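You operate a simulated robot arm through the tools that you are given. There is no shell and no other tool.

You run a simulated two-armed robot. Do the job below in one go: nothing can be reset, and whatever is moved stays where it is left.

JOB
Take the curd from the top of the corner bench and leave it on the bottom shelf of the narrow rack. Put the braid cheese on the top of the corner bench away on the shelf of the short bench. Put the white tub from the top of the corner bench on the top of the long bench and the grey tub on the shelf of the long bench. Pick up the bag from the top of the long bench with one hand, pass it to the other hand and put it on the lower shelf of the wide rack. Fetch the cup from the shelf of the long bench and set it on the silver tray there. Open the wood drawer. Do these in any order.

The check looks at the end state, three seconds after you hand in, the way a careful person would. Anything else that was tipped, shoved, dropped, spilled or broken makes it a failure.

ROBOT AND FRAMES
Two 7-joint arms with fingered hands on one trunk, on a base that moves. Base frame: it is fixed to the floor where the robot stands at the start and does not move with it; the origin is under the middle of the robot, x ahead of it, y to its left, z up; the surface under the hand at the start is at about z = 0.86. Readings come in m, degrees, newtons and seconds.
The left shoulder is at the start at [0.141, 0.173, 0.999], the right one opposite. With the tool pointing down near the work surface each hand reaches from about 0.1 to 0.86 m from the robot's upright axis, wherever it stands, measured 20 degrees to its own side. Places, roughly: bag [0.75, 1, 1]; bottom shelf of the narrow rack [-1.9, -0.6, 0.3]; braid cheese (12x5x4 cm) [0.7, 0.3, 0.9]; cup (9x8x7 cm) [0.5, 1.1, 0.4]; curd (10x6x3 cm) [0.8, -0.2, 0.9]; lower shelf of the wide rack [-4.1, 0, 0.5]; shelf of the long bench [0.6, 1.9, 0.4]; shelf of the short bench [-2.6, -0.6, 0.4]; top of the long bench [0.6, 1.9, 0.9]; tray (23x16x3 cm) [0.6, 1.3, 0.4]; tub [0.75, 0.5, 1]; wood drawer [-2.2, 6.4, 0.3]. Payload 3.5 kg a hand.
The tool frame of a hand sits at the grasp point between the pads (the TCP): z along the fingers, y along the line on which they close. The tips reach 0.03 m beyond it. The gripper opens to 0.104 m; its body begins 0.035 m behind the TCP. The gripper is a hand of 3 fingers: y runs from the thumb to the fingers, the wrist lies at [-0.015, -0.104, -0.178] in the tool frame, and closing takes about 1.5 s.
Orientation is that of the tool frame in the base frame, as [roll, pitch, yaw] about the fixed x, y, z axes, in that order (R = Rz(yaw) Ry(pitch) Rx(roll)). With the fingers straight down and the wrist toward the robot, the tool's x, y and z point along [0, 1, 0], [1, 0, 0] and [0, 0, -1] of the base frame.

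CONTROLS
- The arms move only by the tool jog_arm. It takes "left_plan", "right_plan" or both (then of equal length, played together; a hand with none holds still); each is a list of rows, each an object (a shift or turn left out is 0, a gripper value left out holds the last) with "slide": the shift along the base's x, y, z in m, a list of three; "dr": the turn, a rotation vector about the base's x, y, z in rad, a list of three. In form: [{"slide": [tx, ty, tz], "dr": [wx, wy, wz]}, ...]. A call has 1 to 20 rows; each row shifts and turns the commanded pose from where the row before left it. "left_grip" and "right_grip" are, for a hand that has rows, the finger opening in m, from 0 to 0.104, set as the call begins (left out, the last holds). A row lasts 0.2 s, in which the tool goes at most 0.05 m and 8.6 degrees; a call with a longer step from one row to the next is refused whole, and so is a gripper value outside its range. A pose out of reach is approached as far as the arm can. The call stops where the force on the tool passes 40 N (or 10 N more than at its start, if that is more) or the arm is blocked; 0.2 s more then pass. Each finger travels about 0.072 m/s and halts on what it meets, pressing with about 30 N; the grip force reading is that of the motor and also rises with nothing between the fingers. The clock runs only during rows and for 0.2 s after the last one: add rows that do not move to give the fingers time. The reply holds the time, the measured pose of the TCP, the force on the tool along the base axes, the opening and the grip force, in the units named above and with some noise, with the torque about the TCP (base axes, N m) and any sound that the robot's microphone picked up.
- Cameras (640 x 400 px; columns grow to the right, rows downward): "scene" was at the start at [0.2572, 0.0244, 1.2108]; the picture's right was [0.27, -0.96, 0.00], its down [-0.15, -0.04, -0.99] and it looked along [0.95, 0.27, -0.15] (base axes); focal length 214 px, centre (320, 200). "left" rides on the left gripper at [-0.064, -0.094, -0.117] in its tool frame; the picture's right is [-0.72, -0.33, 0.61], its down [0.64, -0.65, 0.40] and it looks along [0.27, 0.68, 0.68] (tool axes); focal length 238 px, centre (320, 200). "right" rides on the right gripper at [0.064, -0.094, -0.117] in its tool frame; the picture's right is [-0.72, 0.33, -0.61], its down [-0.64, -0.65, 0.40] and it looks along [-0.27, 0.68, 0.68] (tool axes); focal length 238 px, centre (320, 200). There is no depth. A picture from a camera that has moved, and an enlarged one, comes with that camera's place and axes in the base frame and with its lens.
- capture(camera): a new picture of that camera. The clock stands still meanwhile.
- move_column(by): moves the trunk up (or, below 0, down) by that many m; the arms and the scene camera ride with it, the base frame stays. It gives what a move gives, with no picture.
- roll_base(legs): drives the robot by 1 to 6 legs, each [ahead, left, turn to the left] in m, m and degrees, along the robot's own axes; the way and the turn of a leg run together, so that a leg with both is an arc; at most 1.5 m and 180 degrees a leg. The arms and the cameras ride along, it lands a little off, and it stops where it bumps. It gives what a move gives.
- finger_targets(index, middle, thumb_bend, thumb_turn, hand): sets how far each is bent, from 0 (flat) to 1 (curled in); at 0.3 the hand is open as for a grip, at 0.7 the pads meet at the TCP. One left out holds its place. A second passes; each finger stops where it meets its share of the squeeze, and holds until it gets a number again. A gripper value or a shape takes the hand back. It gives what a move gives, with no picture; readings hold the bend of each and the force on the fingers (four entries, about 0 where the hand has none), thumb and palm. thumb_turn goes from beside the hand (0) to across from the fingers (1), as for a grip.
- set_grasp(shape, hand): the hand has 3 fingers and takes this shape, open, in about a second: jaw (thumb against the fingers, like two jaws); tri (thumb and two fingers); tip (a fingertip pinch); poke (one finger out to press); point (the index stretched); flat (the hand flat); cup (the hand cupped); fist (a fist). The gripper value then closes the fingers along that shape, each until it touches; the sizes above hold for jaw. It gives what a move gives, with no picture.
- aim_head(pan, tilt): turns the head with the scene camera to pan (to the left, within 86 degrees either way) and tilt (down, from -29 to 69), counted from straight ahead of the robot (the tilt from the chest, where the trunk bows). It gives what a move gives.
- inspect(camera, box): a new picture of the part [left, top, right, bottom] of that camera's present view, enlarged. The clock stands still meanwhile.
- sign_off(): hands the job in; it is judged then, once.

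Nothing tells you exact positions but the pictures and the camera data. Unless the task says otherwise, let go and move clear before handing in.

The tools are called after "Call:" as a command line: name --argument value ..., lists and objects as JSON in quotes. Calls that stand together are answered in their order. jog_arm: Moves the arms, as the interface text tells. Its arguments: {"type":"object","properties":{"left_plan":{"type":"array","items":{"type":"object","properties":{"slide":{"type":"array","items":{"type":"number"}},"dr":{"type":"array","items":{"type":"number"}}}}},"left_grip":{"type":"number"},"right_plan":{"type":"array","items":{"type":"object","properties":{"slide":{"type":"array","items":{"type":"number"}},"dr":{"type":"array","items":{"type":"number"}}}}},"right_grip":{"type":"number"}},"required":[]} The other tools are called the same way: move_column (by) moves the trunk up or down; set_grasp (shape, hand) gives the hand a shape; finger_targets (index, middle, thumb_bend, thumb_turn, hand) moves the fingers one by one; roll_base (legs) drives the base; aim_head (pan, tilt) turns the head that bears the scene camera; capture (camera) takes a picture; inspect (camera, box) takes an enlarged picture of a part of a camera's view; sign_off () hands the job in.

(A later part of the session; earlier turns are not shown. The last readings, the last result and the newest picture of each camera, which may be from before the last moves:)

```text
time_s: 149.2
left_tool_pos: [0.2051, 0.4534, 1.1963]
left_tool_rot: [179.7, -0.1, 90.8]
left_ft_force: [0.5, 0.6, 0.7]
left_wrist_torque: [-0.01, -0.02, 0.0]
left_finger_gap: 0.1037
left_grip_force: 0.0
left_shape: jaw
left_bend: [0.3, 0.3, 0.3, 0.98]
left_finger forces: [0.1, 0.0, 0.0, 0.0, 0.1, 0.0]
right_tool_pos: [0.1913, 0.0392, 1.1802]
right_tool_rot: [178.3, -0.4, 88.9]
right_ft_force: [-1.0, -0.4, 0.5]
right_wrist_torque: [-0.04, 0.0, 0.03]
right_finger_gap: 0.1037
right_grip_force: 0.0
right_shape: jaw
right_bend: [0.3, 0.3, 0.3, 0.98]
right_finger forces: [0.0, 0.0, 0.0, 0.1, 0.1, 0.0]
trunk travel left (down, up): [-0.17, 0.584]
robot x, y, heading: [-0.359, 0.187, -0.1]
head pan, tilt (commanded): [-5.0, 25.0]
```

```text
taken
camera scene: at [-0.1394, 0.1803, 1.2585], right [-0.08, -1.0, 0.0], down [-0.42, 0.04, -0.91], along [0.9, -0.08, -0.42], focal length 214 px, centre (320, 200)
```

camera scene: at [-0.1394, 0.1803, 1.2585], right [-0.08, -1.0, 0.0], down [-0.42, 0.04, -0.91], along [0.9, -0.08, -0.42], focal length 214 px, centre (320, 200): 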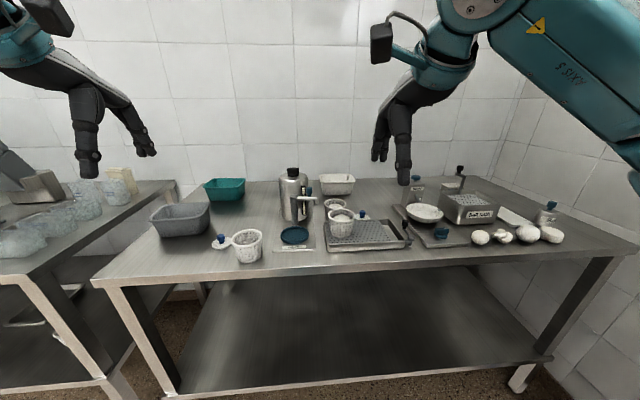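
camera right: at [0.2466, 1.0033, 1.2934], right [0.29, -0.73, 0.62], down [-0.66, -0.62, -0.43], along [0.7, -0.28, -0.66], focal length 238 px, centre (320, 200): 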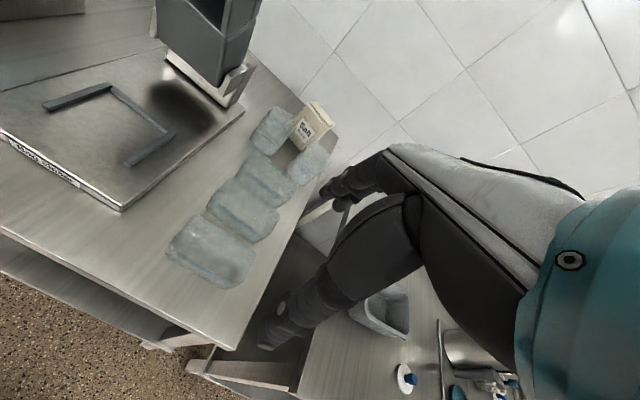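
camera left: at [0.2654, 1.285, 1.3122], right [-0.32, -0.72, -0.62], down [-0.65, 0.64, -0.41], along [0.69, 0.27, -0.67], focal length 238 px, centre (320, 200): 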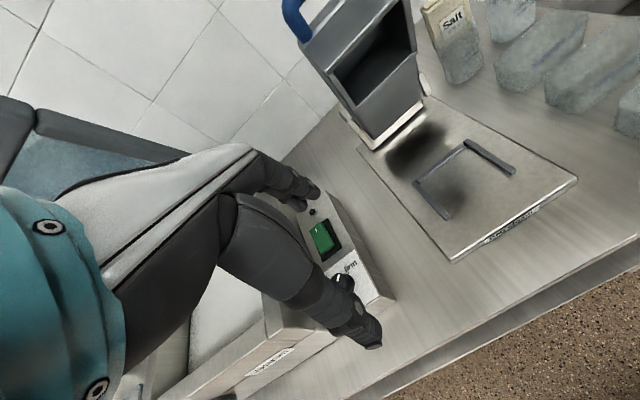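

I'll drive ahead to the corner bench with the hands above everything.

Call:
roll_base --legs '[[0.35, 0, 0]]'

Call:
capture --camera "right"

Call:
capture --camera "scene"

```text
time_s: 151.5
left_tool_pos: [0.5625, 0.4514, 1.1963]
left_tool_rot: [179.7, 0.0, 90.6]
left_ft_force: [0.5, 1.1, 0.4]
left_wrist_torque: [0.0, 0.01, -0.01]
left_finger_gap: 0.1037
left_grip_force: 0.1
left_shape: jaw
left_bend: [0.3, 0.3, 0.3, 0.98]
left_finger forces: [0.0, 0.1, 0.0, 0.1, 0.0, 0.0]
right_tool_pos: [0.5475, 0.0387, 1.1802]
right_tool_rot: [178.2, -0.4, 88.9]
right_ft_force: [-0.1, -0.6, -0.3]
right_wrist_torque: [0.01, -0.02, -0.02]
right_finger_gap: 0.1038
right_grip_force: 0.0
right_shape: jaw
right_bend: [0.3, 0.3, 0.3, 0.98]
right_finger forces: [0.0, 0.0, 0.1, 0.0, 0.0, 0.1]
trunk travel left (down, up): [-0.17, 0.584]
robot x, y, heading: [-0.005, 0.1886, 0.1]
head pan, tilt (commanded): [-5.0, 25.0]
```

```text
taken
camera right: at [0.4516, 0.1044, 1.2935], right [0.29, -0.73, 0.62], down [-0.65, -0.63, -0.43], along [0.7, -0.28, -0.66], focal length 238 px, centre (320, 200)
```

right: 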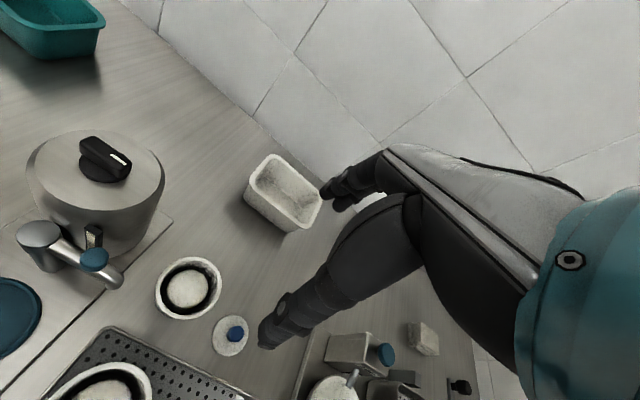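

```text
taken
camera scene: at [0.2169, 0.1805, 1.2584], right [-0.09, -1.0, 0.0], down [-0.42, 0.04, -0.91], along [0.9, -0.08, -0.42], focal length 214 px, centre (320, 200)
```

scene: 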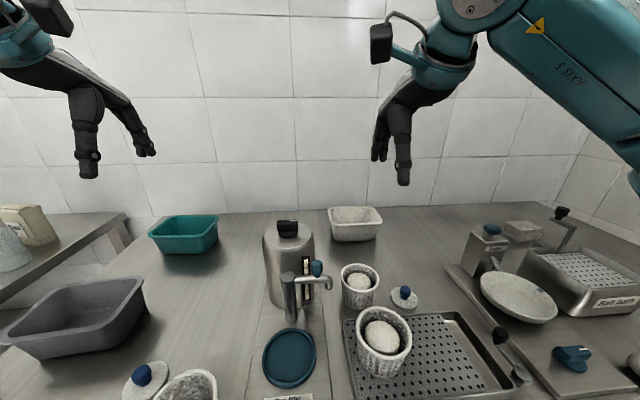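

I'll zoom in on the white tub to find its rim.

Call:
inspect --camera "right" --box '[220, 130, 350, 250]'

Call:
inspect --camera "scene" --box '[300, 180, 420, 280]'

```text
3.33 times, centred on (285, 190) of right
camera zoom: at [0.4516, 0.1044, 1.2935], right [0.29, -0.73, 0.62], down [-0.65, -0.63, -0.43], along [0.7, -0.28, -0.66], focal length 794 px, centre (437, 233)
```

zoom: 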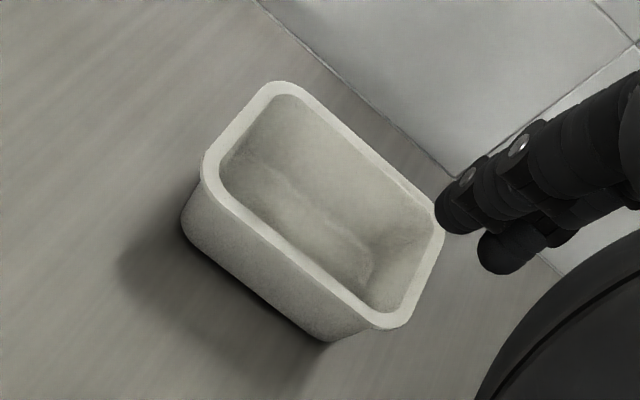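

```text
4.00 times, centred on (360, 230) of scene
camera zoom: at [0.2169, 0.1805, 1.2584], right [-0.09, -1.0, 0.0], down [-0.42, 0.04, -0.91], along [0.9, -0.08, -0.42], focal length 858 px, centre (160, 80)
```

zoom: 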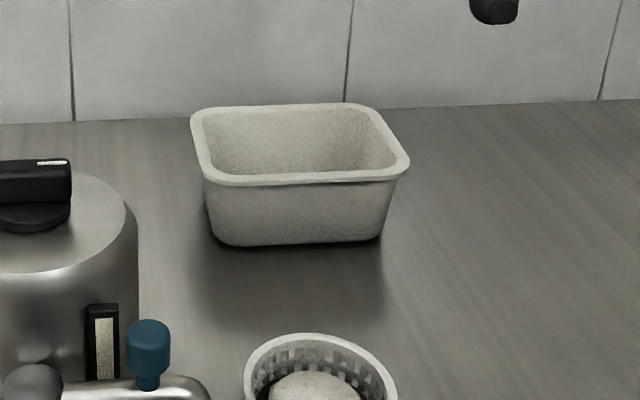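

The white tub's rim: x 0.747–0.859, y -0.048–0.10, top z≈0.925. I'll bring the right hand over its near wall, fingers to go inside, thumb outside.

Call:
jog_arm --right_plan '[{"slide": [0.02, 0, -0.04]}, {"slide": [0.02, 0, -0.04]}, {"slide": [0.02, 0, -0.04]}, {"slide": [0.045, -0.004, -0.015]}, {"slide": [0.045, -0.004, -0.015]}, {"slide": [0.045, -0.004, -0.015]}, {"slide": [0.01, 0, -0.015]}]' --right_grip 0.104

Call:
capture --camera "right"

Call:
capture --camera "scene"

```text
time_s: 153.1
left_tool_pos: [0.5617, 0.4525, 1.1964]
left_tool_rot: [179.8, -0.2, 90.7]
left_ft_force: [-0.7, 0.7, 0.5]
left_wrist_torque: [-0.03, 0.0, 0.0]
left_finger_gap: 0.1039
left_grip_force: 0.1
left_shape: jaw
left_bend: [0.3, 0.3, 0.3, 0.98]
left_finger forces: [0.1, 0.0, 0.0, 0.0, 0.0, 0.1]
right_tool_pos: [0.7515, 0.0258, 1.0014]
right_tool_rot: [178.1, -0.3, 89.1]
right_ft_force: [-0.1, 0.4, 0.2]
right_wrist_torque: [0.02, 0.03, -0.01]
right_finger_gap: 0.1037
right_grip_force: 0.0
right_shape: jaw
right_bend: [0.3, 0.3, 0.3, 0.98]
right_finger forces: [0.0, 0.0, 0.0, 0.0, 0.0, 0.0]
trunk travel left (down, up): [-0.17, 0.584]
robot x, y, heading: [-0.0071, 0.1865, 0.1]
head pan, tilt (commanded): [-5.0, 25.0]
```

```text
taken
camera right: at [0.6561, 0.0912, 1.1148], right [0.29, -0.73, 0.62], down [-0.65, -0.63, -0.43], along [0.7, -0.28, -0.66], focal length 238 px, centre (320, 200)
```

right: 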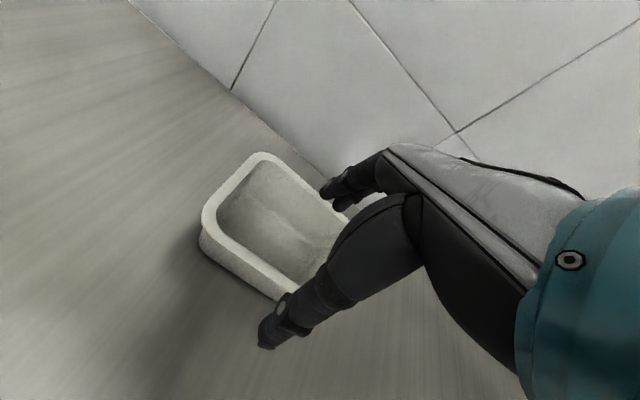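

```text
taken
camera scene: at [0.2164, 0.1803, 1.2585], right [-0.09, -1.0, 0.0], down [-0.42, 0.04, -0.91], along [0.9, -0.08, -0.42], focal length 214 px, centre (320, 200)
```

scene: 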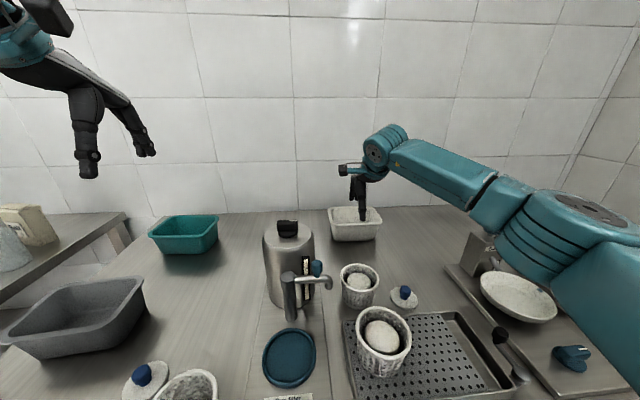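

Rim lines up at x≈0.745–0.757. I'll lower so the fingers go inside and the thumb outside.

Call:
jog_arm --right_plan '[{"slide": [0, 0, -0.03]}, {"slide": [0, 0, -0.03]}, {"slide": [0, 0, -0.027]}, {}]'

Call:
capture --camera "right"

Call:
inspect --camera "scene" --box '[280, 120, 440, 260]'

```text
time_s: 154.1
left_tool_pos: [0.5613, 0.4526, 1.1967]
left_tool_rot: [179.7, 0.0, 90.7]
left_ft_force: [-0.1, -0.2, -0.8]
left_wrist_torque: [0.0, 0.01, -0.02]
left_finger_gap: 0.1038
left_grip_force: 0.1
left_shape: jaw
left_bend: [0.3, 0.3, 0.3, 0.98]
left_finger forces: [0.1, 0.0, 0.1, 0.0, 0.0, 0.0]
right_tool_pos: [0.752, 0.0275, 0.9145]
right_tool_rot: [178.1, -0.3, 88.9]
right_ft_force: [-0.1, -0.3, -0.6]
right_wrist_torque: [-0.03, 0.03, 0.01]
right_finger_gap: 0.1039
right_grip_force: 0.1
right_shape: jaw
right_bend: [0.3, 0.3, 0.3, 0.98]
right_finger forces: [0.0, 0.1, 0.1, 0.0, 0.1, 0.0]
trunk travel left (down, up): [-0.17, 0.584]
robot x, y, heading: [-0.0036, 0.191, -0.2]
head pan, tilt (commanded): [-5.0, 25.0]
```

```text
taken
camera right: at [0.6558, 0.0921, 1.0292], right [0.29, -0.73, 0.62], down [-0.65, -0.63, -0.43], along [0.7, -0.28, -0.66], focal length 238 px, centre (320, 200)
```

right: 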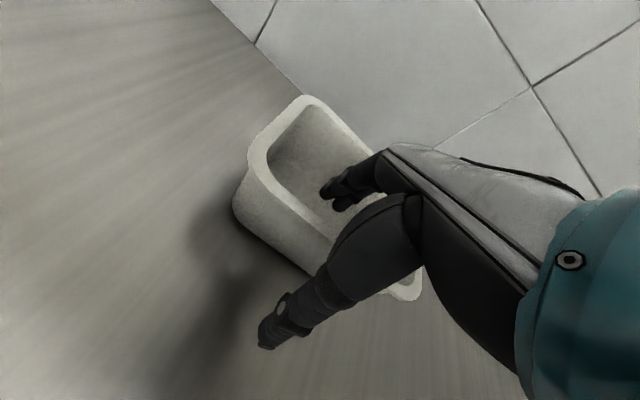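

```text
2.86 times, centred on (360, 190) of scene
camera zoom: at [0.2163, 0.1805, 1.2586], right [-0.09, -1.0, 0.0], down [-0.42, 0.04, -0.91], along [0.9, -0.08, -0.42], focal length 613 px, centre (206, 229)
```

zoom: 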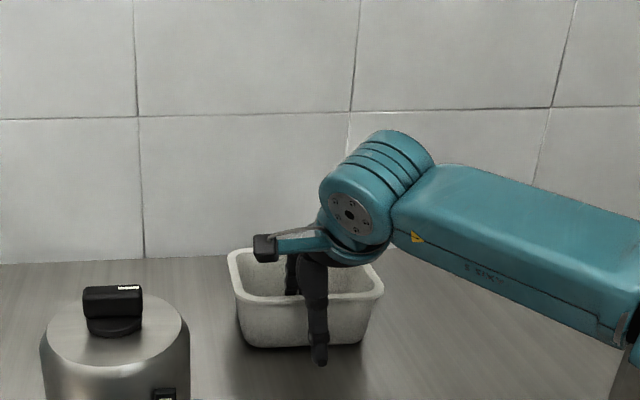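

Fingers are inside and the thumb outside the near wall. I'll close on the wall.

Call:
jog_arm --right_plan '[{}, {}, {}, {}, {}, {}, {}, {}, {}]' --right_grip 0.0

Call:
capture --camera "right"

```text
time_s: 156.1
left_tool_pos: [0.5617, 0.4518, 1.1964]
left_tool_rot: [179.8, 0.0, 90.7]
left_ft_force: [-0.3, 0.4, 0.5]
left_wrist_torque: [-0.02, -0.02, -0.01]
left_finger_gap: 0.1036
left_grip_force: 0.0
left_shape: jaw
left_bend: [0.3, 0.3, 0.3, 0.98]
left_finger forces: [0.0, 0.0, 0.1, 0.0, 0.0, 0.1]
right_tool_pos: [0.7525, 0.0272, 0.9147]
right_tool_rot: [178.1, -0.4, 88.9]
right_ft_force: [-0.5, -0.1, 0.2]
right_wrist_torque: [0.01, -0.03, 0.01]
right_finger_gap: 0.0
right_grip_force: 30.5
right_shape: jaw
right_bend: [0.7, 0.7, 0.7, 1.0]
right_finger forces: [17.6, 9.0, 0.1, 0.1, 26.5, 0.1]
trunk travel left (down, up): [-0.17, 0.584]
robot x, y, heading: [-0.0025, 0.1862, 0.2]
head pan, tilt (commanded): [-5.0, 25.0]
```

```text
taken
camera right: at [0.6559, 0.0921, 1.0294], right [0.29, -0.73, 0.62], down [-0.65, -0.63, -0.43], along [0.7, -0.28, -0.66], focal length 238 px, centre (320, 200)
```

right: 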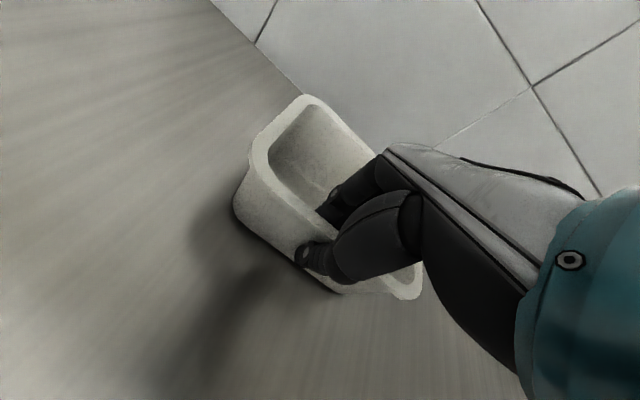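

The gap reads about zero, but the wall is thin; I'll lift slightly to verify the hold.

Call:
jog_arm --right_plan '[{"slide": [0, 0, 0.015]}, {"slide": [0, 0, 0.02]}, {}]'

Call:
capture --camera "right"

Call:
inspect --camera "scene" --box '[280, 120, 440, 260]'

```text
time_s: 156.9
left_tool_pos: [0.5619, 0.4514, 1.1961]
left_tool_rot: [179.8, -0.1, 90.6]
left_ft_force: [-0.8, 0.6, 0.3]
left_wrist_torque: [0.02, 0.0, 0.03]
left_finger_gap: 0.1038
left_grip_force: 0.0
left_shape: jaw
left_bend: [0.3, 0.3, 0.3, 0.98]
left_finger forces: [0.0, 0.2, 0.0, 0.0, 0.0, 0.0]
right_tool_pos: [0.7524, 0.0262, 0.9477]
right_tool_rot: [178.2, -0.4, 88.9]
right_ft_force: [0.4, 0.2, -1.5]
right_wrist_torque: [0.01, 0.06, -0.03]
right_finger_gap: 0.0
right_grip_force: 29.8
right_shape: jaw
right_bend: [0.7, 0.7, 0.71, 1.0]
right_finger forces: [18.8, 9.8, 0.0, 0.0, 28.6, 0.0]
trunk travel left (down, up): [-0.17, 0.584]
robot x, y, heading: [-0.0046, 0.1874, 0.2]
head pan, tilt (commanded): [-5.0, 25.0]
```

```text
taken
camera right: at [0.6556, 0.092, 1.0617], right [0.29, -0.73, 0.62], down [-0.65, -0.63, -0.43], along [0.7, -0.28, -0.66], focal length 238 px, centre (320, 200)
```

right: 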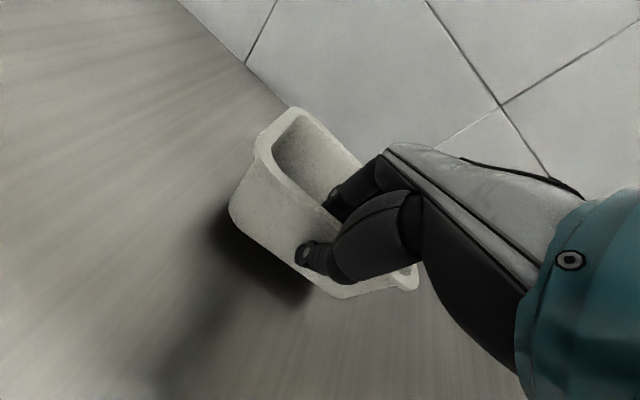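

```text
2.86 times, centred on (360, 190) of scene
camera zoom: at [0.2166, 0.1804, 1.2585], right [-0.09, -1.0, 0.0], down [-0.42, 0.04, -0.91], along [0.9, -0.08, -0.42], focal length 613 px, centre (206, 229)
```

zoom: 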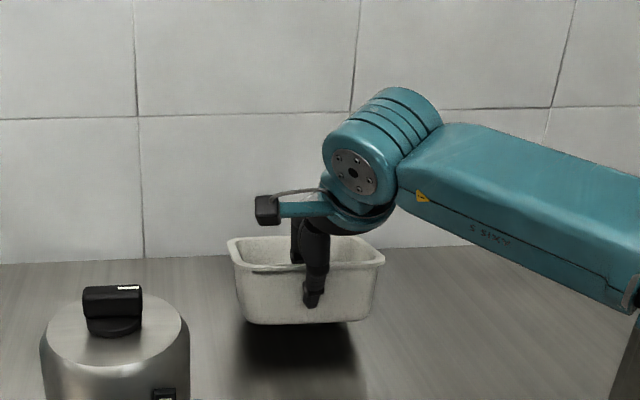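

The tub is held. I'll raise it and pull it back over the bench.

Call:
jog_arm --right_plan '[{"slide": [-0.005, 0, 0.03]}, {"slide": [-0.01, 0, 0.03]}, {"slide": [-0.01, 0, 0.035]}, {"slide": [-0.02, 0, 0.035]}, {"slide": [-0.03, 0, 0.03]}, {"slide": [-0.035, 0, 0.03]}, {"slide": [-0.04, 0, 0.02]}, {"slide": [-0.04, 0, 0.02]}, {"slide": [-0.04, 0, 0]}, {"slide": [-0.03, 0, 0]}]'

Call:
capture --camera "scene"

Call:
capture --camera "right"

```text
time_s: 159.1
left_tool_pos: [0.5608, 0.4518, 1.1967]
left_tool_rot: [179.8, 0.0, 90.6]
left_ft_force: [0.0, -0.1, 0.6]
left_wrist_torque: [-0.02, 0.0, 0.04]
left_finger_gap: 0.1036
left_grip_force: 0.0
left_shape: jaw
left_bend: [0.3, 0.3, 0.3, 0.98]
left_finger forces: [0.0, 0.0, 0.0, 0.1, 0.0, 0.1]
right_tool_pos: [0.4904, 0.0265, 1.175]
right_tool_rot: [178.2, -0.4, 88.9]
right_ft_force: [0.6, 0.2, -1.0]
right_wrist_torque: [-0.02, 0.03, -0.02]
right_finger_gap: 0.0
right_grip_force: 30.1
right_shape: jaw
right_bend: [0.7, 0.7, 0.71, 1.0]
right_finger forces: [18.7, 9.9, 0.0, 0.1, 28.4, 0.0]
trunk travel left (down, up): [-0.17, 0.584]
robot x, y, heading: [-0.0036, 0.1878, 0.3]
head pan, tilt (commanded): [-5.0, 25.0]
```

```text
taken
camera scene: at [0.2161, 0.1805, 1.2586], right [-0.09, -1.0, 0.0], down [-0.42, 0.04, -0.91], along [0.9, -0.08, -0.42], focal length 214 px, centre (320, 200)
```

scene: 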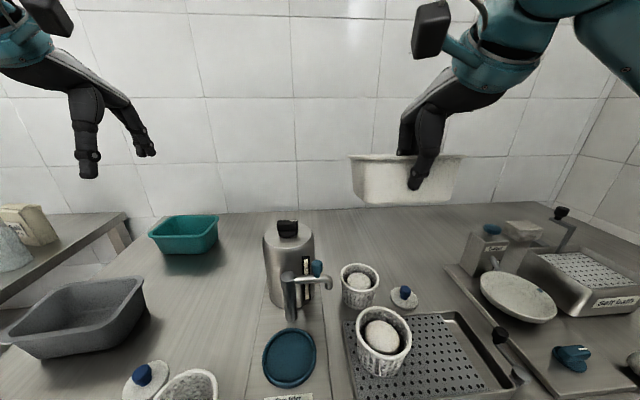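

```text
taken
camera right: at [0.3932, 0.0915, 1.2894], right [0.29, -0.73, 0.62], down [-0.65, -0.63, -0.43], along [0.7, -0.28, -0.66], focal length 238 px, centre (320, 200)
```

right: 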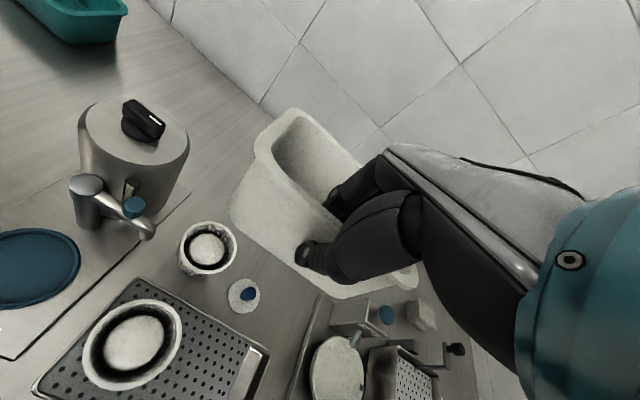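

Holding the tub level and high. I'll back up, go left in front of the vacuum machine, and look at the pocket.

Call:
roll_base --legs '[[-0.36, 0, 0], [0, 1.43, 0]]'

Call:
aim_head --pan -20 --tilt 28

Call:
capture --camera "scene"

Call:
capture --camera "right"

```text
time_s: 168.0
left_tool_pos: [0.2059, 1.8707, 1.1963]
left_tool_rot: [179.8, 0.0, 90.7]
left_ft_force: [0.7, -0.5, 0.6]
left_wrist_torque: [0.0, 0.03, -0.03]
left_finger_gap: 0.1039
left_grip_force: 0.1
left_shape: jaw
left_bend: [0.3, 0.3, 0.3, 0.98]
left_finger forces: [0.0, 0.0, 0.1, 0.1, 0.0, 0.1]
right_tool_pos: [0.1334, 1.4444, 1.1753]
right_tool_rot: [178.1, -0.4, 88.8]
right_ft_force: [0.8, 0.1, -0.6]
right_wrist_torque: [-0.02, 0.02, -0.01]
right_finger_gap: 0.0
right_grip_force: 29.9
right_shape: jaw
right_bend: [0.7, 0.7, 0.71, 1.0]
right_finger forces: [18.7, 9.9, 0.0, 0.0, 28.5, 0.0]
trunk travel left (down, up): [-0.17, 0.584]
robot x, y, heading: [-0.359, 1.6082, -0.2]
head pan, tilt (commanded): [-5.0, 25.0]
```

```text
time_s: 168.8
left_tool_pos: [0.2063, 1.8703, 1.1965]
left_tool_rot: [179.7, 0.0, 90.7]
left_ft_force: [0.7, 0.3, 0.4]
left_wrist_torque: [-0.05, 0.02, 0.04]
left_finger_gap: 0.1035
left_grip_force: 0.1
left_shape: jaw
left_bend: [0.3, 0.3, 0.3, 0.98]
left_finger forces: [0.0, 0.0, 0.1, 0.0, 0.0, 0.0]
right_tool_pos: [0.134, 1.4447, 1.1756]
right_tool_rot: [178.2, -0.4, 88.7]
right_ft_force: [0.0, 0.2, -1.2]
right_wrist_torque: [0.02, 0.06, -0.01]
right_finger_gap: 0.0
right_grip_force: 30.8
right_shape: jaw
right_bend: [0.7, 0.7, 0.71, 1.0]
right_finger forces: [18.7, 9.9, 0.0, 0.1, 28.5, 0.1]
trunk travel left (down, up): [-0.17, 0.584]
robot x, y, heading: [-0.3627, 1.6085, 0.0]
head pan, tilt (commanded): [-20.0, 28.0]
```

```text
taken
camera scene: at [-0.1454, 1.5762, 1.2537], right [-0.34, -0.94, 0.0], down [-0.44, 0.16, -0.88], along [0.83, -0.3, -0.47], focal length 214 px, centre (320, 200)
```

scene: 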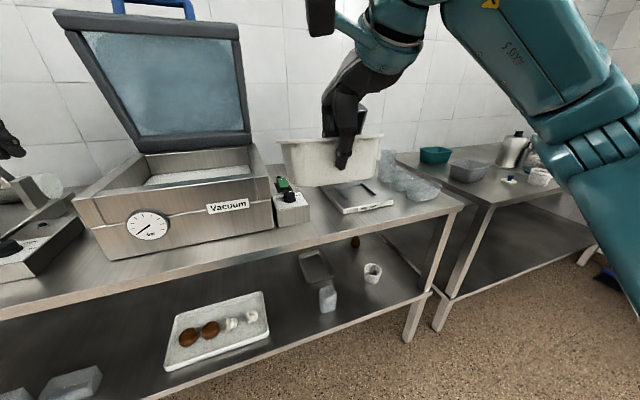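

```text
taken
camera right: at [0.0381, 1.5099, 1.2892], right [0.29, -0.73, 0.62], down [-0.65, -0.62, -0.43], along [0.7, -0.28, -0.66], focal length 238 px, centre (320, 200)
```

right: 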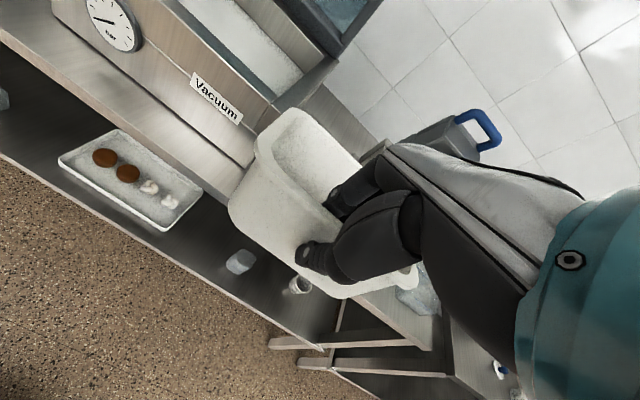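

The pocket lies between the vacuum's right side (y≈1.525) and the bag closer's column (y≈1.30). I'll drive ahead and then move the tub over.

Call:
roll_base --legs '[[0.36, 0, 0]]'

Call:
capture --camera "scene"

Call:
capture --camera "right"

```text
time_s: 171.1
left_tool_pos: [0.5603, 1.868, 1.1964]
left_tool_rot: [179.6, -0.1, 90.5]
left_ft_force: [0.0, -0.3, -0.4]
left_wrist_torque: [-0.01, 0.03, 0.01]
left_finger_gap: 0.1036
left_grip_force: 0.0
left_shape: jaw
left_bend: [0.3, 0.3, 0.3, 0.98]
left_finger forces: [0.0, 0.1, 0.1, 0.1, 0.1, 0.0]
right_tool_pos: [0.4872, 1.4435, 1.1747]
right_tool_rot: [178.1, -0.4, 88.6]
right_ft_force: [0.2, -0.4, -1.1]
right_wrist_torque: [0.0, 0.08, 0.02]
right_finger_gap: 0.0001
right_grip_force: 29.0
right_shape: jaw
right_bend: [0.7, 0.7, 0.71, 1.0]
right_finger forces: [18.6, 9.9, 0.0, 0.0, 28.5, 0.0]
trunk travel left (down, up): [-0.17, 0.584]
robot x, y, heading: [-0.006, 1.6074, -0.1]
head pan, tilt (commanded): [-20.0, 28.0]
```

```text
taken
camera scene: at [0.2076, 1.5749, 1.2536], right [-0.35, -0.94, 0.0], down [-0.44, 0.16, -0.88], along [0.83, -0.3, -0.47], focal length 214 px, centre (320, 200)
```

scene: 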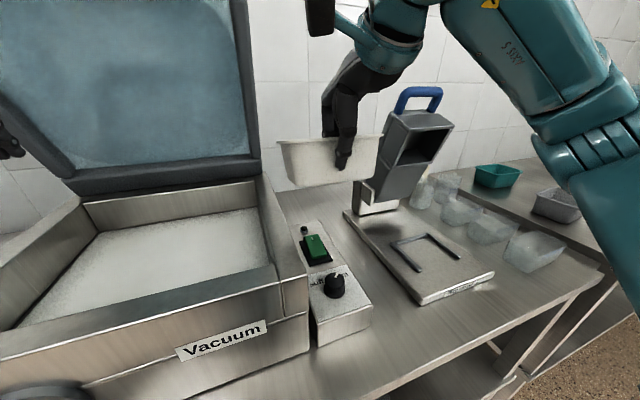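

```text
taken
camera right: at [0.3909, 1.5083, 1.2891], right [0.29, -0.73, 0.62], down [-0.65, -0.62, -0.43], along [0.7, -0.28, -0.66], focal length 238 px, centre (320, 200)
```

right: 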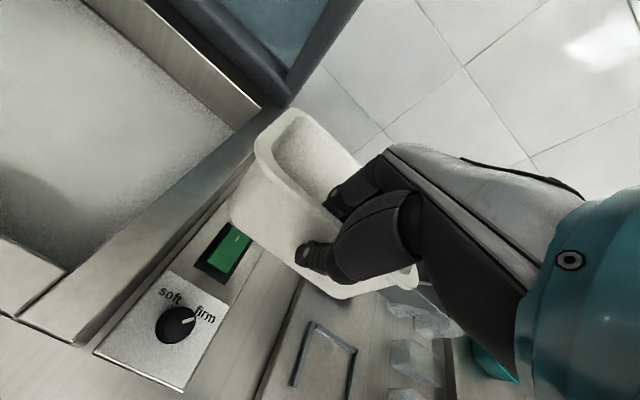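

I'll retract the left hand a bit for safety and zoom in on the pocket.

Call:
jog_arm --left_plan '[{"slide": [-0.04, 0.01, 0.01]}, {"slide": [-0.04, 0.01, 0.01]}, {"slide": [-0.04, 0.01, 0]}, {"slide": [-0.04, 0, 0]}]'

Call:
inspect --camera "scene" --box '[240, 130, 440, 350]'

```text
time_s: 172.1
left_tool_pos: [0.3979, 1.8984, 1.2163]
left_tool_rot: [179.7, -0.1, 90.5]
left_ft_force: [-0.2, -0.4, -0.2]
left_wrist_torque: [-0.01, 0.02, 0.01]
left_finger_gap: 0.1037
left_grip_force: 0.1
left_shape: jaw
left_bend: [0.3, 0.3, 0.3, 0.98]
left_finger forces: [0.0, 0.0, 0.1, 0.1, 0.0, 0.0]
right_tool_pos: [0.4857, 1.4434, 1.1757]
right_tool_rot: [178.1, -0.4, 88.7]
right_ft_force: [-0.1, -0.5, -1.5]
right_wrist_torque: [-0.02, 0.04, -0.05]
right_finger_gap: 0.0002
right_grip_force: 30.4
right_shape: jaw
right_bend: [0.7, 0.7, 0.71, 1.0]
right_finger forces: [18.8, 9.9, 0.1, 0.1, 28.5, 0.0]
trunk travel left (down, up): [-0.17, 0.584]
robot x, y, heading: [-0.008, 1.6075, -0.4]
head pan, tilt (commanded): [-20.0, 28.0]
```

```text
1.82 times, centred on (340, 240) of scene
camera zoom: at [0.2062, 1.5749, 1.2539], right [-0.35, -0.94, 0.0], down [-0.44, 0.16, -0.88], along [0.83, -0.3, -0.47], focal length 390 px, centre (284, 127)
```

zoom: 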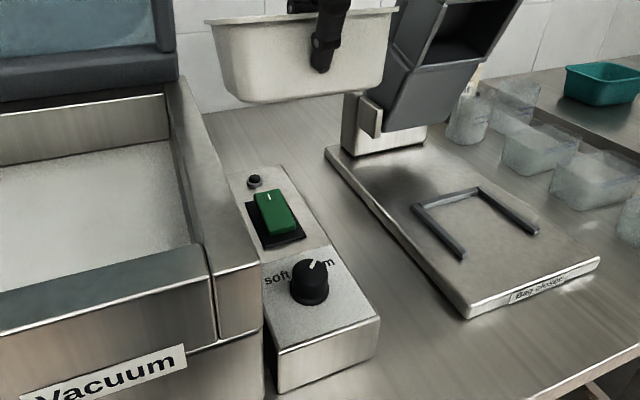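

The pocket is free: green box ends at x≈0.67, bag closer's column at y≤1.26, vacuum at y≥1.51. I'll move the tub over it.

Call:
jog_arm --right_plan '[{"slide": [0.03, -0.02, -0.02]}, {"slide": [0.04, -0.018, -0.02]}, {"slide": [0.045, 0, -0.02]}, {"slide": [0.045, 0, -0.02]}, {"slide": [0.045, 0, -0.02]}, {"slide": [0.044, 0, -0.02]}]'

Call:
capture --camera "scene"

Call:
capture --camera "right"

```text
time_s: 173.5
left_tool_pos: [0.3993, 1.9, 1.2154]
left_tool_rot: [179.7, -0.2, 90.4]
left_ft_force: [0.6, 0.4, -0.6]
left_wrist_torque: [0.0, 0.0, 0.03]
left_finger_gap: 0.1036
left_grip_force: 0.1
left_shape: jaw
left_bend: [0.3, 0.3, 0.3, 0.98]
left_finger forces: [0.0, 0.0, 0.0, 0.0, 0.0, 0.0]
right_tool_pos: [0.7383, 1.4086, 1.0561]
right_tool_rot: [178.1, -0.3, 88.7]
right_ft_force: [0.4, -0.6, -0.8]
right_wrist_torque: [0.02, 0.06, -0.02]
right_finger_gap: 0.0
right_grip_force: 29.6
right_shape: jaw
right_bend: [0.7, 0.7, 0.71, 1.0]
right_finger forces: [18.6, 9.9, 0.1, 0.1, 28.3, 0.0]
trunk travel left (down, up): [-0.17, 0.584]
robot x, y, heading: [-0.0099, 1.6081, -0.4]
head pan, tilt (commanded): [-20.0, 28.0]
```

```text
taken
camera scene: at [0.2076, 1.5755, 1.2536], right [-0.35, -0.94, 0.0], down [-0.44, 0.16, -0.88], along [0.83, -0.3, -0.47], focal length 214 px, centre (320, 200)
```

scene: 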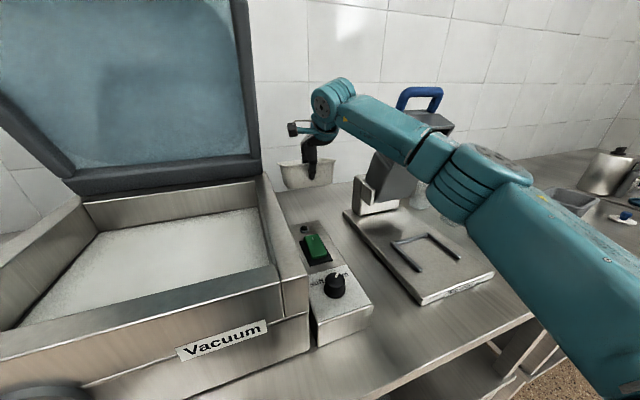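

```text
taken
camera right: at [0.6421, 1.4733, 1.1686], right [0.29, -0.73, 0.62], down [-0.65, -0.62, -0.43], along [0.7, -0.28, -0.66], focal length 238 px, centre (320, 200)
```

right: 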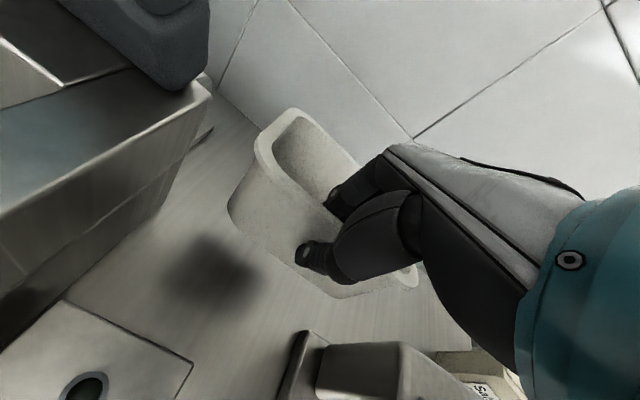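

Clear on all sides. I'll lower the tub toward the bench top.

Call:
jog_arm --right_plan '[{"slide": [0, 0, -0.03]}, {"slide": [0, 0, -0.03]}, {"slide": [0, 0, -0.03]}, {"slide": [0, 0, -0.025]}]'

Call:
capture --camera "scene"

Call:
capture --camera "right"

```text
time_s: 174.5
left_tool_pos: [0.3989, 1.899, 1.2165]
left_tool_rot: [179.7, -0.1, 90.5]
left_ft_force: [-0.6, -0.3, -0.4]
left_wrist_torque: [0.01, -0.05, -0.03]
left_finger_gap: 0.1038
left_grip_force: 0.1
left_shape: jaw
left_bend: [0.3, 0.3, 0.3, 0.98]
left_finger forces: [0.0, 0.1, 0.0, 0.1, 0.1, 0.0]
right_tool_pos: [0.7356, 1.405, 0.9412]
right_tool_rot: [178.1, -0.4, 88.7]
right_ft_force: [-0.9, 0.3, 0.3]
right_wrist_torque: [-0.04, -0.05, -0.02]
right_finger_gap: 0.0
right_grip_force: 30.0
right_shape: jaw
right_bend: [0.7, 0.7, 0.71, 1.0]
right_finger forces: [18.2, 9.7, 0.0, 0.1, 28.2, 0.1]
trunk travel left (down, up): [-0.17, 0.584]
robot x, y, heading: [-0.0062, 1.6113, -0.5]
head pan, tilt (commanded): [-20.0, 28.0]
```

```text
taken
camera scene: at [0.2069, 1.5748, 1.2538], right [-0.35, -0.94, 0.0], down [-0.44, 0.16, -0.88], along [0.83, -0.3, -0.47], focal length 214 px, centre (320, 200)
```

scene: 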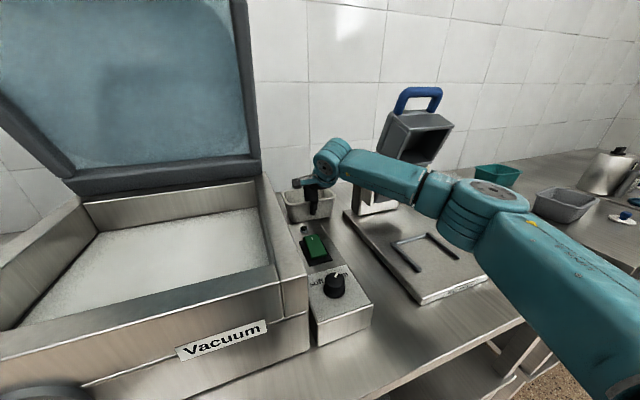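

```text
taken
camera right: at [0.6402, 1.4707, 1.055], right [0.29, -0.73, 0.62], down [-0.65, -0.62, -0.43], along [0.7, -0.28, -0.66], focal length 238 px, centre (320, 200)
```

right: 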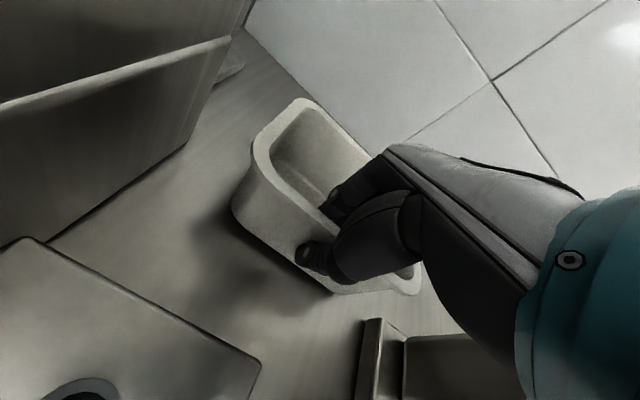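

The tub's drooping far edge has touched. I'll keep lowering gently so it settles flat.

Call:
jog_arm --right_plan '[{"slide": [0, 0, -0.008]}, {"slide": [0, 0, -0.008]}, {}]'

Call:
capture --camera "right"

Call:
inspect --camera "scene" --box '[260, 130, 400, 260]'

```text
time_s: 175.3
left_tool_pos: [0.3953, 1.8993, 1.2183]
left_tool_rot: [179.5, -0.1, 90.5]
left_ft_force: [0.1, 0.0, -0.4]
left_wrist_torque: [-0.02, 0.0, 0.02]
left_finger_gap: 0.1038
left_grip_force: 0.1
left_shape: jaw
left_bend: [0.3, 0.3, 0.3, 0.98]
left_finger forces: [0.1, 0.0, 0.0, 0.1, 0.0, 0.1]
right_tool_pos: [0.7352, 1.4052, 0.9323]
right_tool_rot: [177.3, -0.6, 88.6]
right_ft_force: [3.1, -2.7, 31.9]
right_wrist_torque: [-0.07, -0.17, 0.03]
right_finger_gap: 0.0004
right_grip_force: 29.9
right_shape: jaw
right_bend: [0.7, 0.7, 0.71, 1.0]
right_finger forces: [24.5, 14.1, 0.1, 0.0, 32.2, 0.0]
trunk travel left (down, up): [-0.17, 0.584]
robot x, y, heading: [-0.0096, 1.6073, -0.2]
head pan, tilt (commanded): [-20.0, 28.0]
```

```text
taken
camera right: at [0.6375, 1.4708, 1.0454], right [0.28, -0.73, 0.62], down [-0.65, -0.62, -0.44], along [0.71, -0.28, -0.65], focal length 238 px, centre (320, 200)
```

right: 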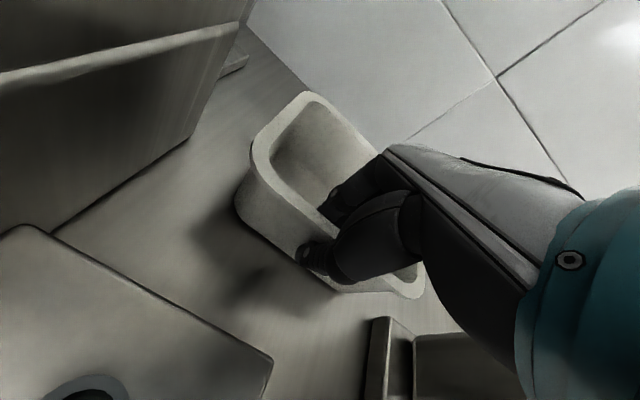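

```text
3.08 times, centred on (330, 195) of scene
camera zoom: at [0.2037, 1.5756, 1.2548], right [-0.35, -0.94, 0.0], down [-0.44, 0.16, -0.88], along [0.83, -0.31, -0.47], focal length 660 px, centre (289, 215)
```

zoom: 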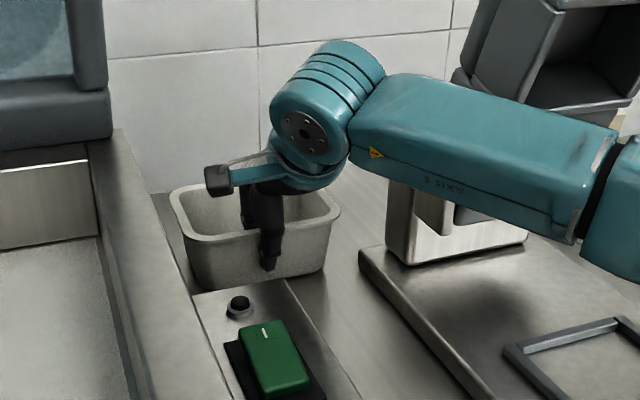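

The tub is seated (about 32 N). I'll ease up slightly and open just a little, since the green box is close to the thumb.

Call:
jog_arm --right_plan '[{"slide": [0, 0, 0.003]}, {}]'

Call:
jog_arm --right_plan '[{}, {}, {}, {}]' --right_grip 0.032

Call:
capture --camera "right"

```text
time_s: 175.9
left_tool_pos: [0.3966, 1.8992, 1.217]
left_tool_rot: [179.5, 0.0, 90.5]
left_ft_force: [0.2, -0.2, -0.1]
left_wrist_torque: [0.01, -0.01, 0.0]
left_finger_gap: 0.1037
left_grip_force: 0.1
left_shape: jaw
left_bend: [0.3, 0.3, 0.3, 0.98]
left_finger forces: [0.1, 0.0, 0.0, 0.1, 0.0, 0.0]
right_tool_pos: [0.7342, 1.4051, 0.9336]
right_tool_rot: [177.7, -0.5, 88.7]
right_ft_force: [3.8, -1.6, 27.5]
right_wrist_torque: [-0.01, -0.23, -0.01]
right_finger_gap: 0.0003
right_grip_force: 29.9
right_shape: jaw
right_bend: [0.7, 0.7, 0.71, 1.0]
right_finger forces: [24.6, 14.0, 0.0, 0.0, 31.6, 0.0]
trunk travel left (down, up): [-0.17, 0.584]
robot x, y, heading: [-0.0067, 1.6104, -0.2]
head pan, tilt (commanded): [-20.0, 28.0]
```

```text
time_s: 176.9
left_tool_pos: [0.3989, 1.8981, 1.2162]
left_tool_rot: [179.7, 0.0, 90.5]
left_ft_force: [-0.4, 0.1, 0.1]
left_wrist_torque: [0.0, 0.02, -0.03]
left_finger_gap: 0.1037
left_grip_force: 0.1
left_shape: jaw
left_bend: [0.3, 0.3, 0.3, 0.98]
left_finger forces: [0.1, 0.0, 0.0, 0.1, 0.0, 0.0]
right_tool_pos: [0.7367, 1.4047, 0.9281]
right_tool_rot: [178.2, -0.5, 88.8]
right_ft_force: [-0.6, -0.3, 0.4]
right_wrist_torque: [0.03, 0.02, -0.03]
right_finger_gap: 0.0316
right_grip_force: 0.1
right_shape: jaw
right_bend: [0.74, 0.53, 0.74, 1.0]
right_finger forces: [0.0, 0.0, 0.0, 0.1, 0.0, 0.0]
trunk travel left (down, up): [-0.17, 0.584]
robot x, y, heading: [-0.0074, 1.6043, -0.3]
head pan, tilt (commanded): [-20.0, 28.0]
```

```text
taken
camera right: at [0.6395, 1.4706, 1.0413], right [0.29, -0.73, 0.62], down [-0.65, -0.62, -0.43], along [0.7, -0.28, -0.66], focal length 238 px, centre (320, 200)
```

right: 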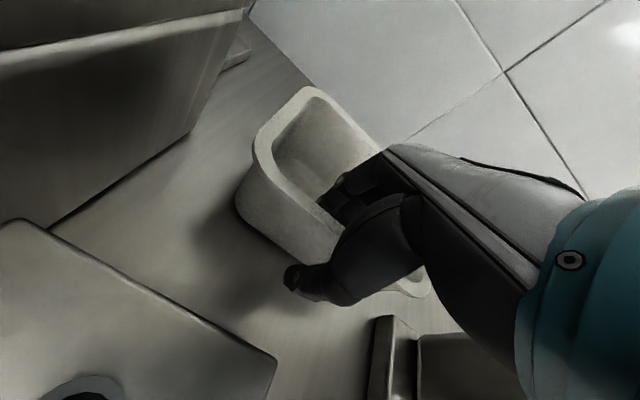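

Released. I'll lift the hand straight up a little and check that the tub stays.

Call:
jog_arm --right_plan '[{"slide": [0, 0, 0.015]}, {"slide": [0, 0, 0.015]}, {"slide": [0, 0, 0.02]}]'

Call:
capture --camera "right"

```text
time_s: 177.7
left_tool_pos: [0.3986, 1.898, 1.2174]
left_tool_rot: [179.6, 0.0, 90.6]
left_ft_force: [0.2, -0.4, 0.5]
left_wrist_torque: [0.02, -0.02, 0.0]
left_finger_gap: 0.1037
left_grip_force: 0.0
left_shape: jaw
left_bend: [0.3, 0.3, 0.3, 0.98]
left_finger forces: [0.1, 0.0, 0.0, 0.1, 0.0, 0.1]
right_tool_pos: [0.7359, 1.405, 0.9779]
right_tool_rot: [178.0, -0.4, 88.6]
right_ft_force: [0.6, 0.6, -0.3]
right_wrist_torque: [-0.01, 0.0, -0.04]
right_finger_gap: 0.0315
right_grip_force: 0.0
right_shape: jaw
right_bend: [0.74, 0.53, 0.74, 1.0]
right_finger forces: [0.0, 0.1, 0.0, 0.0, 0.0, 0.0]
trunk travel left (down, up): [-0.17, 0.584]
robot x, y, heading: [-0.0109, 1.6075, -0.4]
head pan, tilt (commanded): [-20.0, 28.0]
```

```text
taken
camera right: at [0.6394, 1.4708, 1.0913], right [0.29, -0.73, 0.62], down [-0.65, -0.62, -0.43], along [0.7, -0.28, -0.66], focal length 238 px, centre (320, 200)
```

right: 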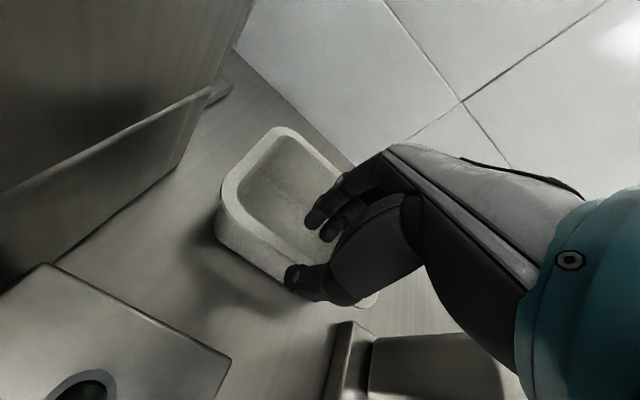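

The white tub stands flat on the long bench. I'll retract the right arm.

Call:
jog_arm --right_plan '[{"slide": [0, 0, 0.03]}, {"slide": [-0.01, 0, 0.03]}, {"slide": [-0.02, 0, 0.035]}, {"slide": [-0.03, 0.005, 0.035]}, {"slide": [-0.035, 0.005, 0.03]}, {"slide": [-0.04, 0.005, 0.02]}, {"slide": [-0.04, 0.005, 0.01]}, {"slide": [-0.04, 0.005, 0]}]' --right_grip 0.104

Call:
roll_base --legs '[[-0.35, 0, 0]]'

Call:
capture --camera "scene"

```text
time_s: 179.5
left_tool_pos: [0.4004, 1.8994, 1.2178]
left_tool_rot: [179.5, -0.1, 90.5]
left_ft_force: [0.3, 0.1, 0.7]
left_wrist_torque: [0.02, 0.02, -0.01]
left_finger_gap: 0.104
left_grip_force: 0.0
left_shape: jaw
left_bend: [0.3, 0.3, 0.3, 0.98]
left_finger forces: [0.0, 0.0, 0.0, 0.1, 0.0, 0.0]
right_tool_pos: [0.5212, 1.4295, 1.1691]
right_tool_rot: [178.1, -0.4, 88.6]
right_ft_force: [0.4, -0.3, 0.7]
right_wrist_torque: [0.0, 0.0, -0.01]
right_finger_gap: 0.1039
right_grip_force: 0.1
right_shape: jaw
right_bend: [0.3, 0.3, 0.3, 0.98]
right_finger forces: [0.1, 0.1, 0.1, 0.1, 0.0, 0.0]
trunk travel left (down, up): [-0.17, 0.584]
robot x, y, heading: [-0.0088, 1.6067, -0.2]
head pan, tilt (commanded): [-20.0, 28.0]
```

```text
time_s: 181.8
left_tool_pos: [0.0447, 1.9001, 1.2171]
left_tool_rot: [179.6, -0.1, 90.6]
left_ft_force: [0.9, -0.3, -0.3]
left_wrist_torque: [0.0, -0.04, -0.02]
left_finger_gap: 0.1037
left_grip_force: 0.1
left_shape: jaw
left_bend: [0.3, 0.3, 0.3, 0.98]
left_finger forces: [0.1, 0.0, 0.1, 0.0, 0.1, 0.0]
right_tool_pos: [0.169, 1.4313, 1.1699]
right_tool_rot: [178.0, -0.4, 88.8]
right_ft_force: [-0.7, 0.1, -0.1]
right_wrist_torque: [0.03, -0.04, -0.05]
right_finger_gap: 0.1036
right_grip_force: 0.0
right_shape: jaw
right_bend: [0.3, 0.3, 0.3, 0.98]
right_finger forces: [0.0, 0.0, 0.0, 0.0, 0.2, 0.0]
trunk travel left (down, up): [-0.17, 0.584]
robot x, y, heading: [-0.3599, 1.6087, -0.2]
head pan, tilt (commanded): [-20.0, 28.0]
```

```text
taken
camera scene: at [-0.1467, 1.5762, 1.2538], right [-0.34, -0.94, 0.0], down [-0.44, 0.16, -0.88], along [0.83, -0.3, -0.47], focal length 214 px, centre (320, 200)
```

scene: 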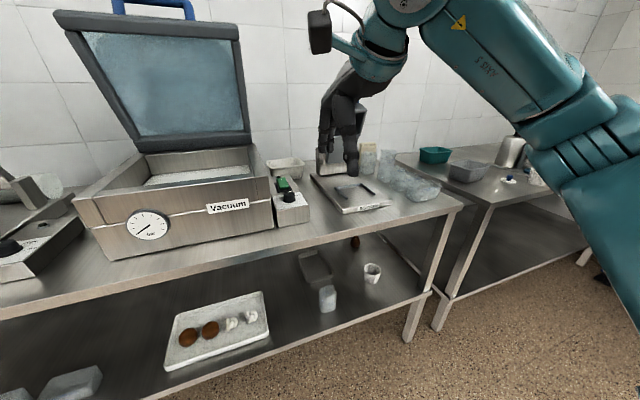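

White tub done. Next the grey tub: I'll drive back to the corner bench's left end and measure it.

Call:
roll_base --legs '[[0, -0.87, 0]]'

Call:
aim_head --pan -10 --tilt 30

Call:
capture --camera "scene"

Call:
capture --camera "right"

```text
time_s: 186.3
left_tool_pos: [0.0445, 1.048, 1.2168]
left_tool_rot: [179.7, 0.0, 90.8]
left_ft_force: [0.1, -0.2, 0.9]
left_wrist_torque: [-0.01, 0.01, 0.0]
left_finger_gap: 0.1034
left_grip_force: 0.2
left_shape: jaw
left_bend: [0.3, 0.3, 0.3, 0.98]
left_finger forces: [0.1, 0.1, 0.0, 0.0, 0.0, 0.0]
right_tool_pos: [0.1686, 0.5787, 1.1694]
right_tool_rot: [178.1, -0.4, 88.9]
right_ft_force: [0.1, -0.6, -0.1]
right_wrist_torque: [-0.05, 0.0, -0.01]
right_finger_gap: 0.1036
right_grip_force: 0.0
right_shape: jaw
right_bend: [0.3, 0.3, 0.3, 0.98]
right_finger forces: [0.1, 0.1, 0.0, 0.0, 0.0, 0.1]
trunk travel left (down, up): [-0.17, 0.584]
robot x, y, heading: [-0.3575, 0.7559, 0.0]
head pan, tilt (commanded): [-20.0, 28.0]
```

```text
time_s: 187.0
left_tool_pos: [0.045, 1.048, 1.2168]
left_tool_rot: [179.8, 0.1, 90.8]
left_ft_force: [0.5, 0.4, -0.7]
left_wrist_torque: [0.01, -0.01, 0.01]
left_finger_gap: 0.1036
left_grip_force: 0.1
left_shape: jaw
left_bend: [0.3, 0.3, 0.3, 0.98]
left_finger forces: [0.0, 0.0, 0.0, 0.0, 0.0, 0.0]
right_tool_pos: [0.1709, 0.5796, 1.1683]
right_tool_rot: [178.1, -0.4, 89.0]
right_ft_force: [0.1, 0.5, -0.9]
right_wrist_torque: [0.01, -0.01, 0.03]
right_finger_gap: 0.1037
right_grip_force: 0.1
right_shape: jaw
right_bend: [0.3, 0.3, 0.3, 0.98]
right_finger forces: [0.0, 0.0, 0.0, 0.0, 0.0, 0.1]
trunk travel left (down, up): [-0.17, 0.584]
robot x, y, heading: [-0.364, 0.7551, 0.2]
head pan, tilt (commanded): [-10.0, 30.0]
```

```text
taken
camera scene: at [-0.1426, 0.7383, 1.2506], right [-0.17, -0.99, 0.0], down [-0.49, 0.09, -0.87], along [0.85, -0.15, -0.5], focal length 214 px, centre (320, 200)
```

scene: 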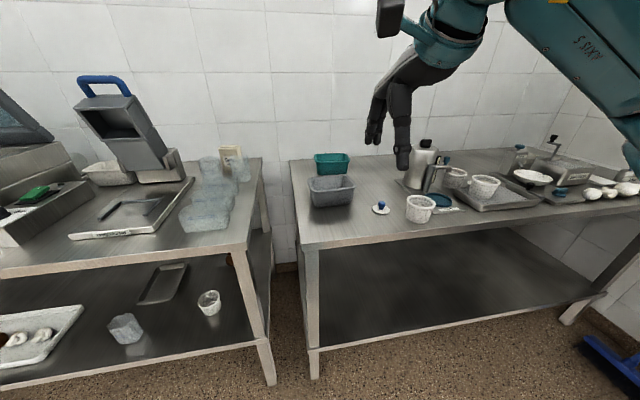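

```text
taken
camera right: at [0.0729, 0.6446, 1.283], right [0.29, -0.73, 0.62], down [-0.65, -0.63, -0.43], along [0.7, -0.28, -0.66], focal length 238 px, centre (320, 200)
```

right: 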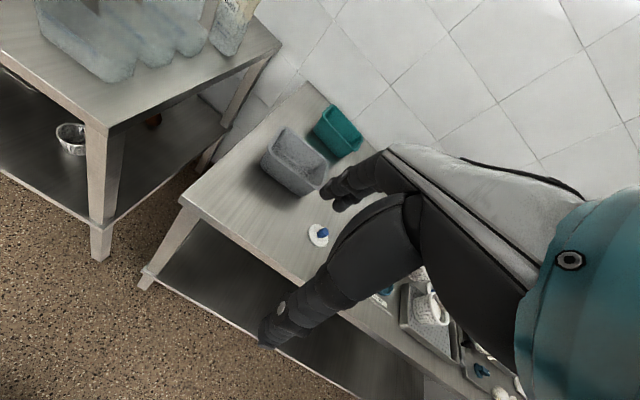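

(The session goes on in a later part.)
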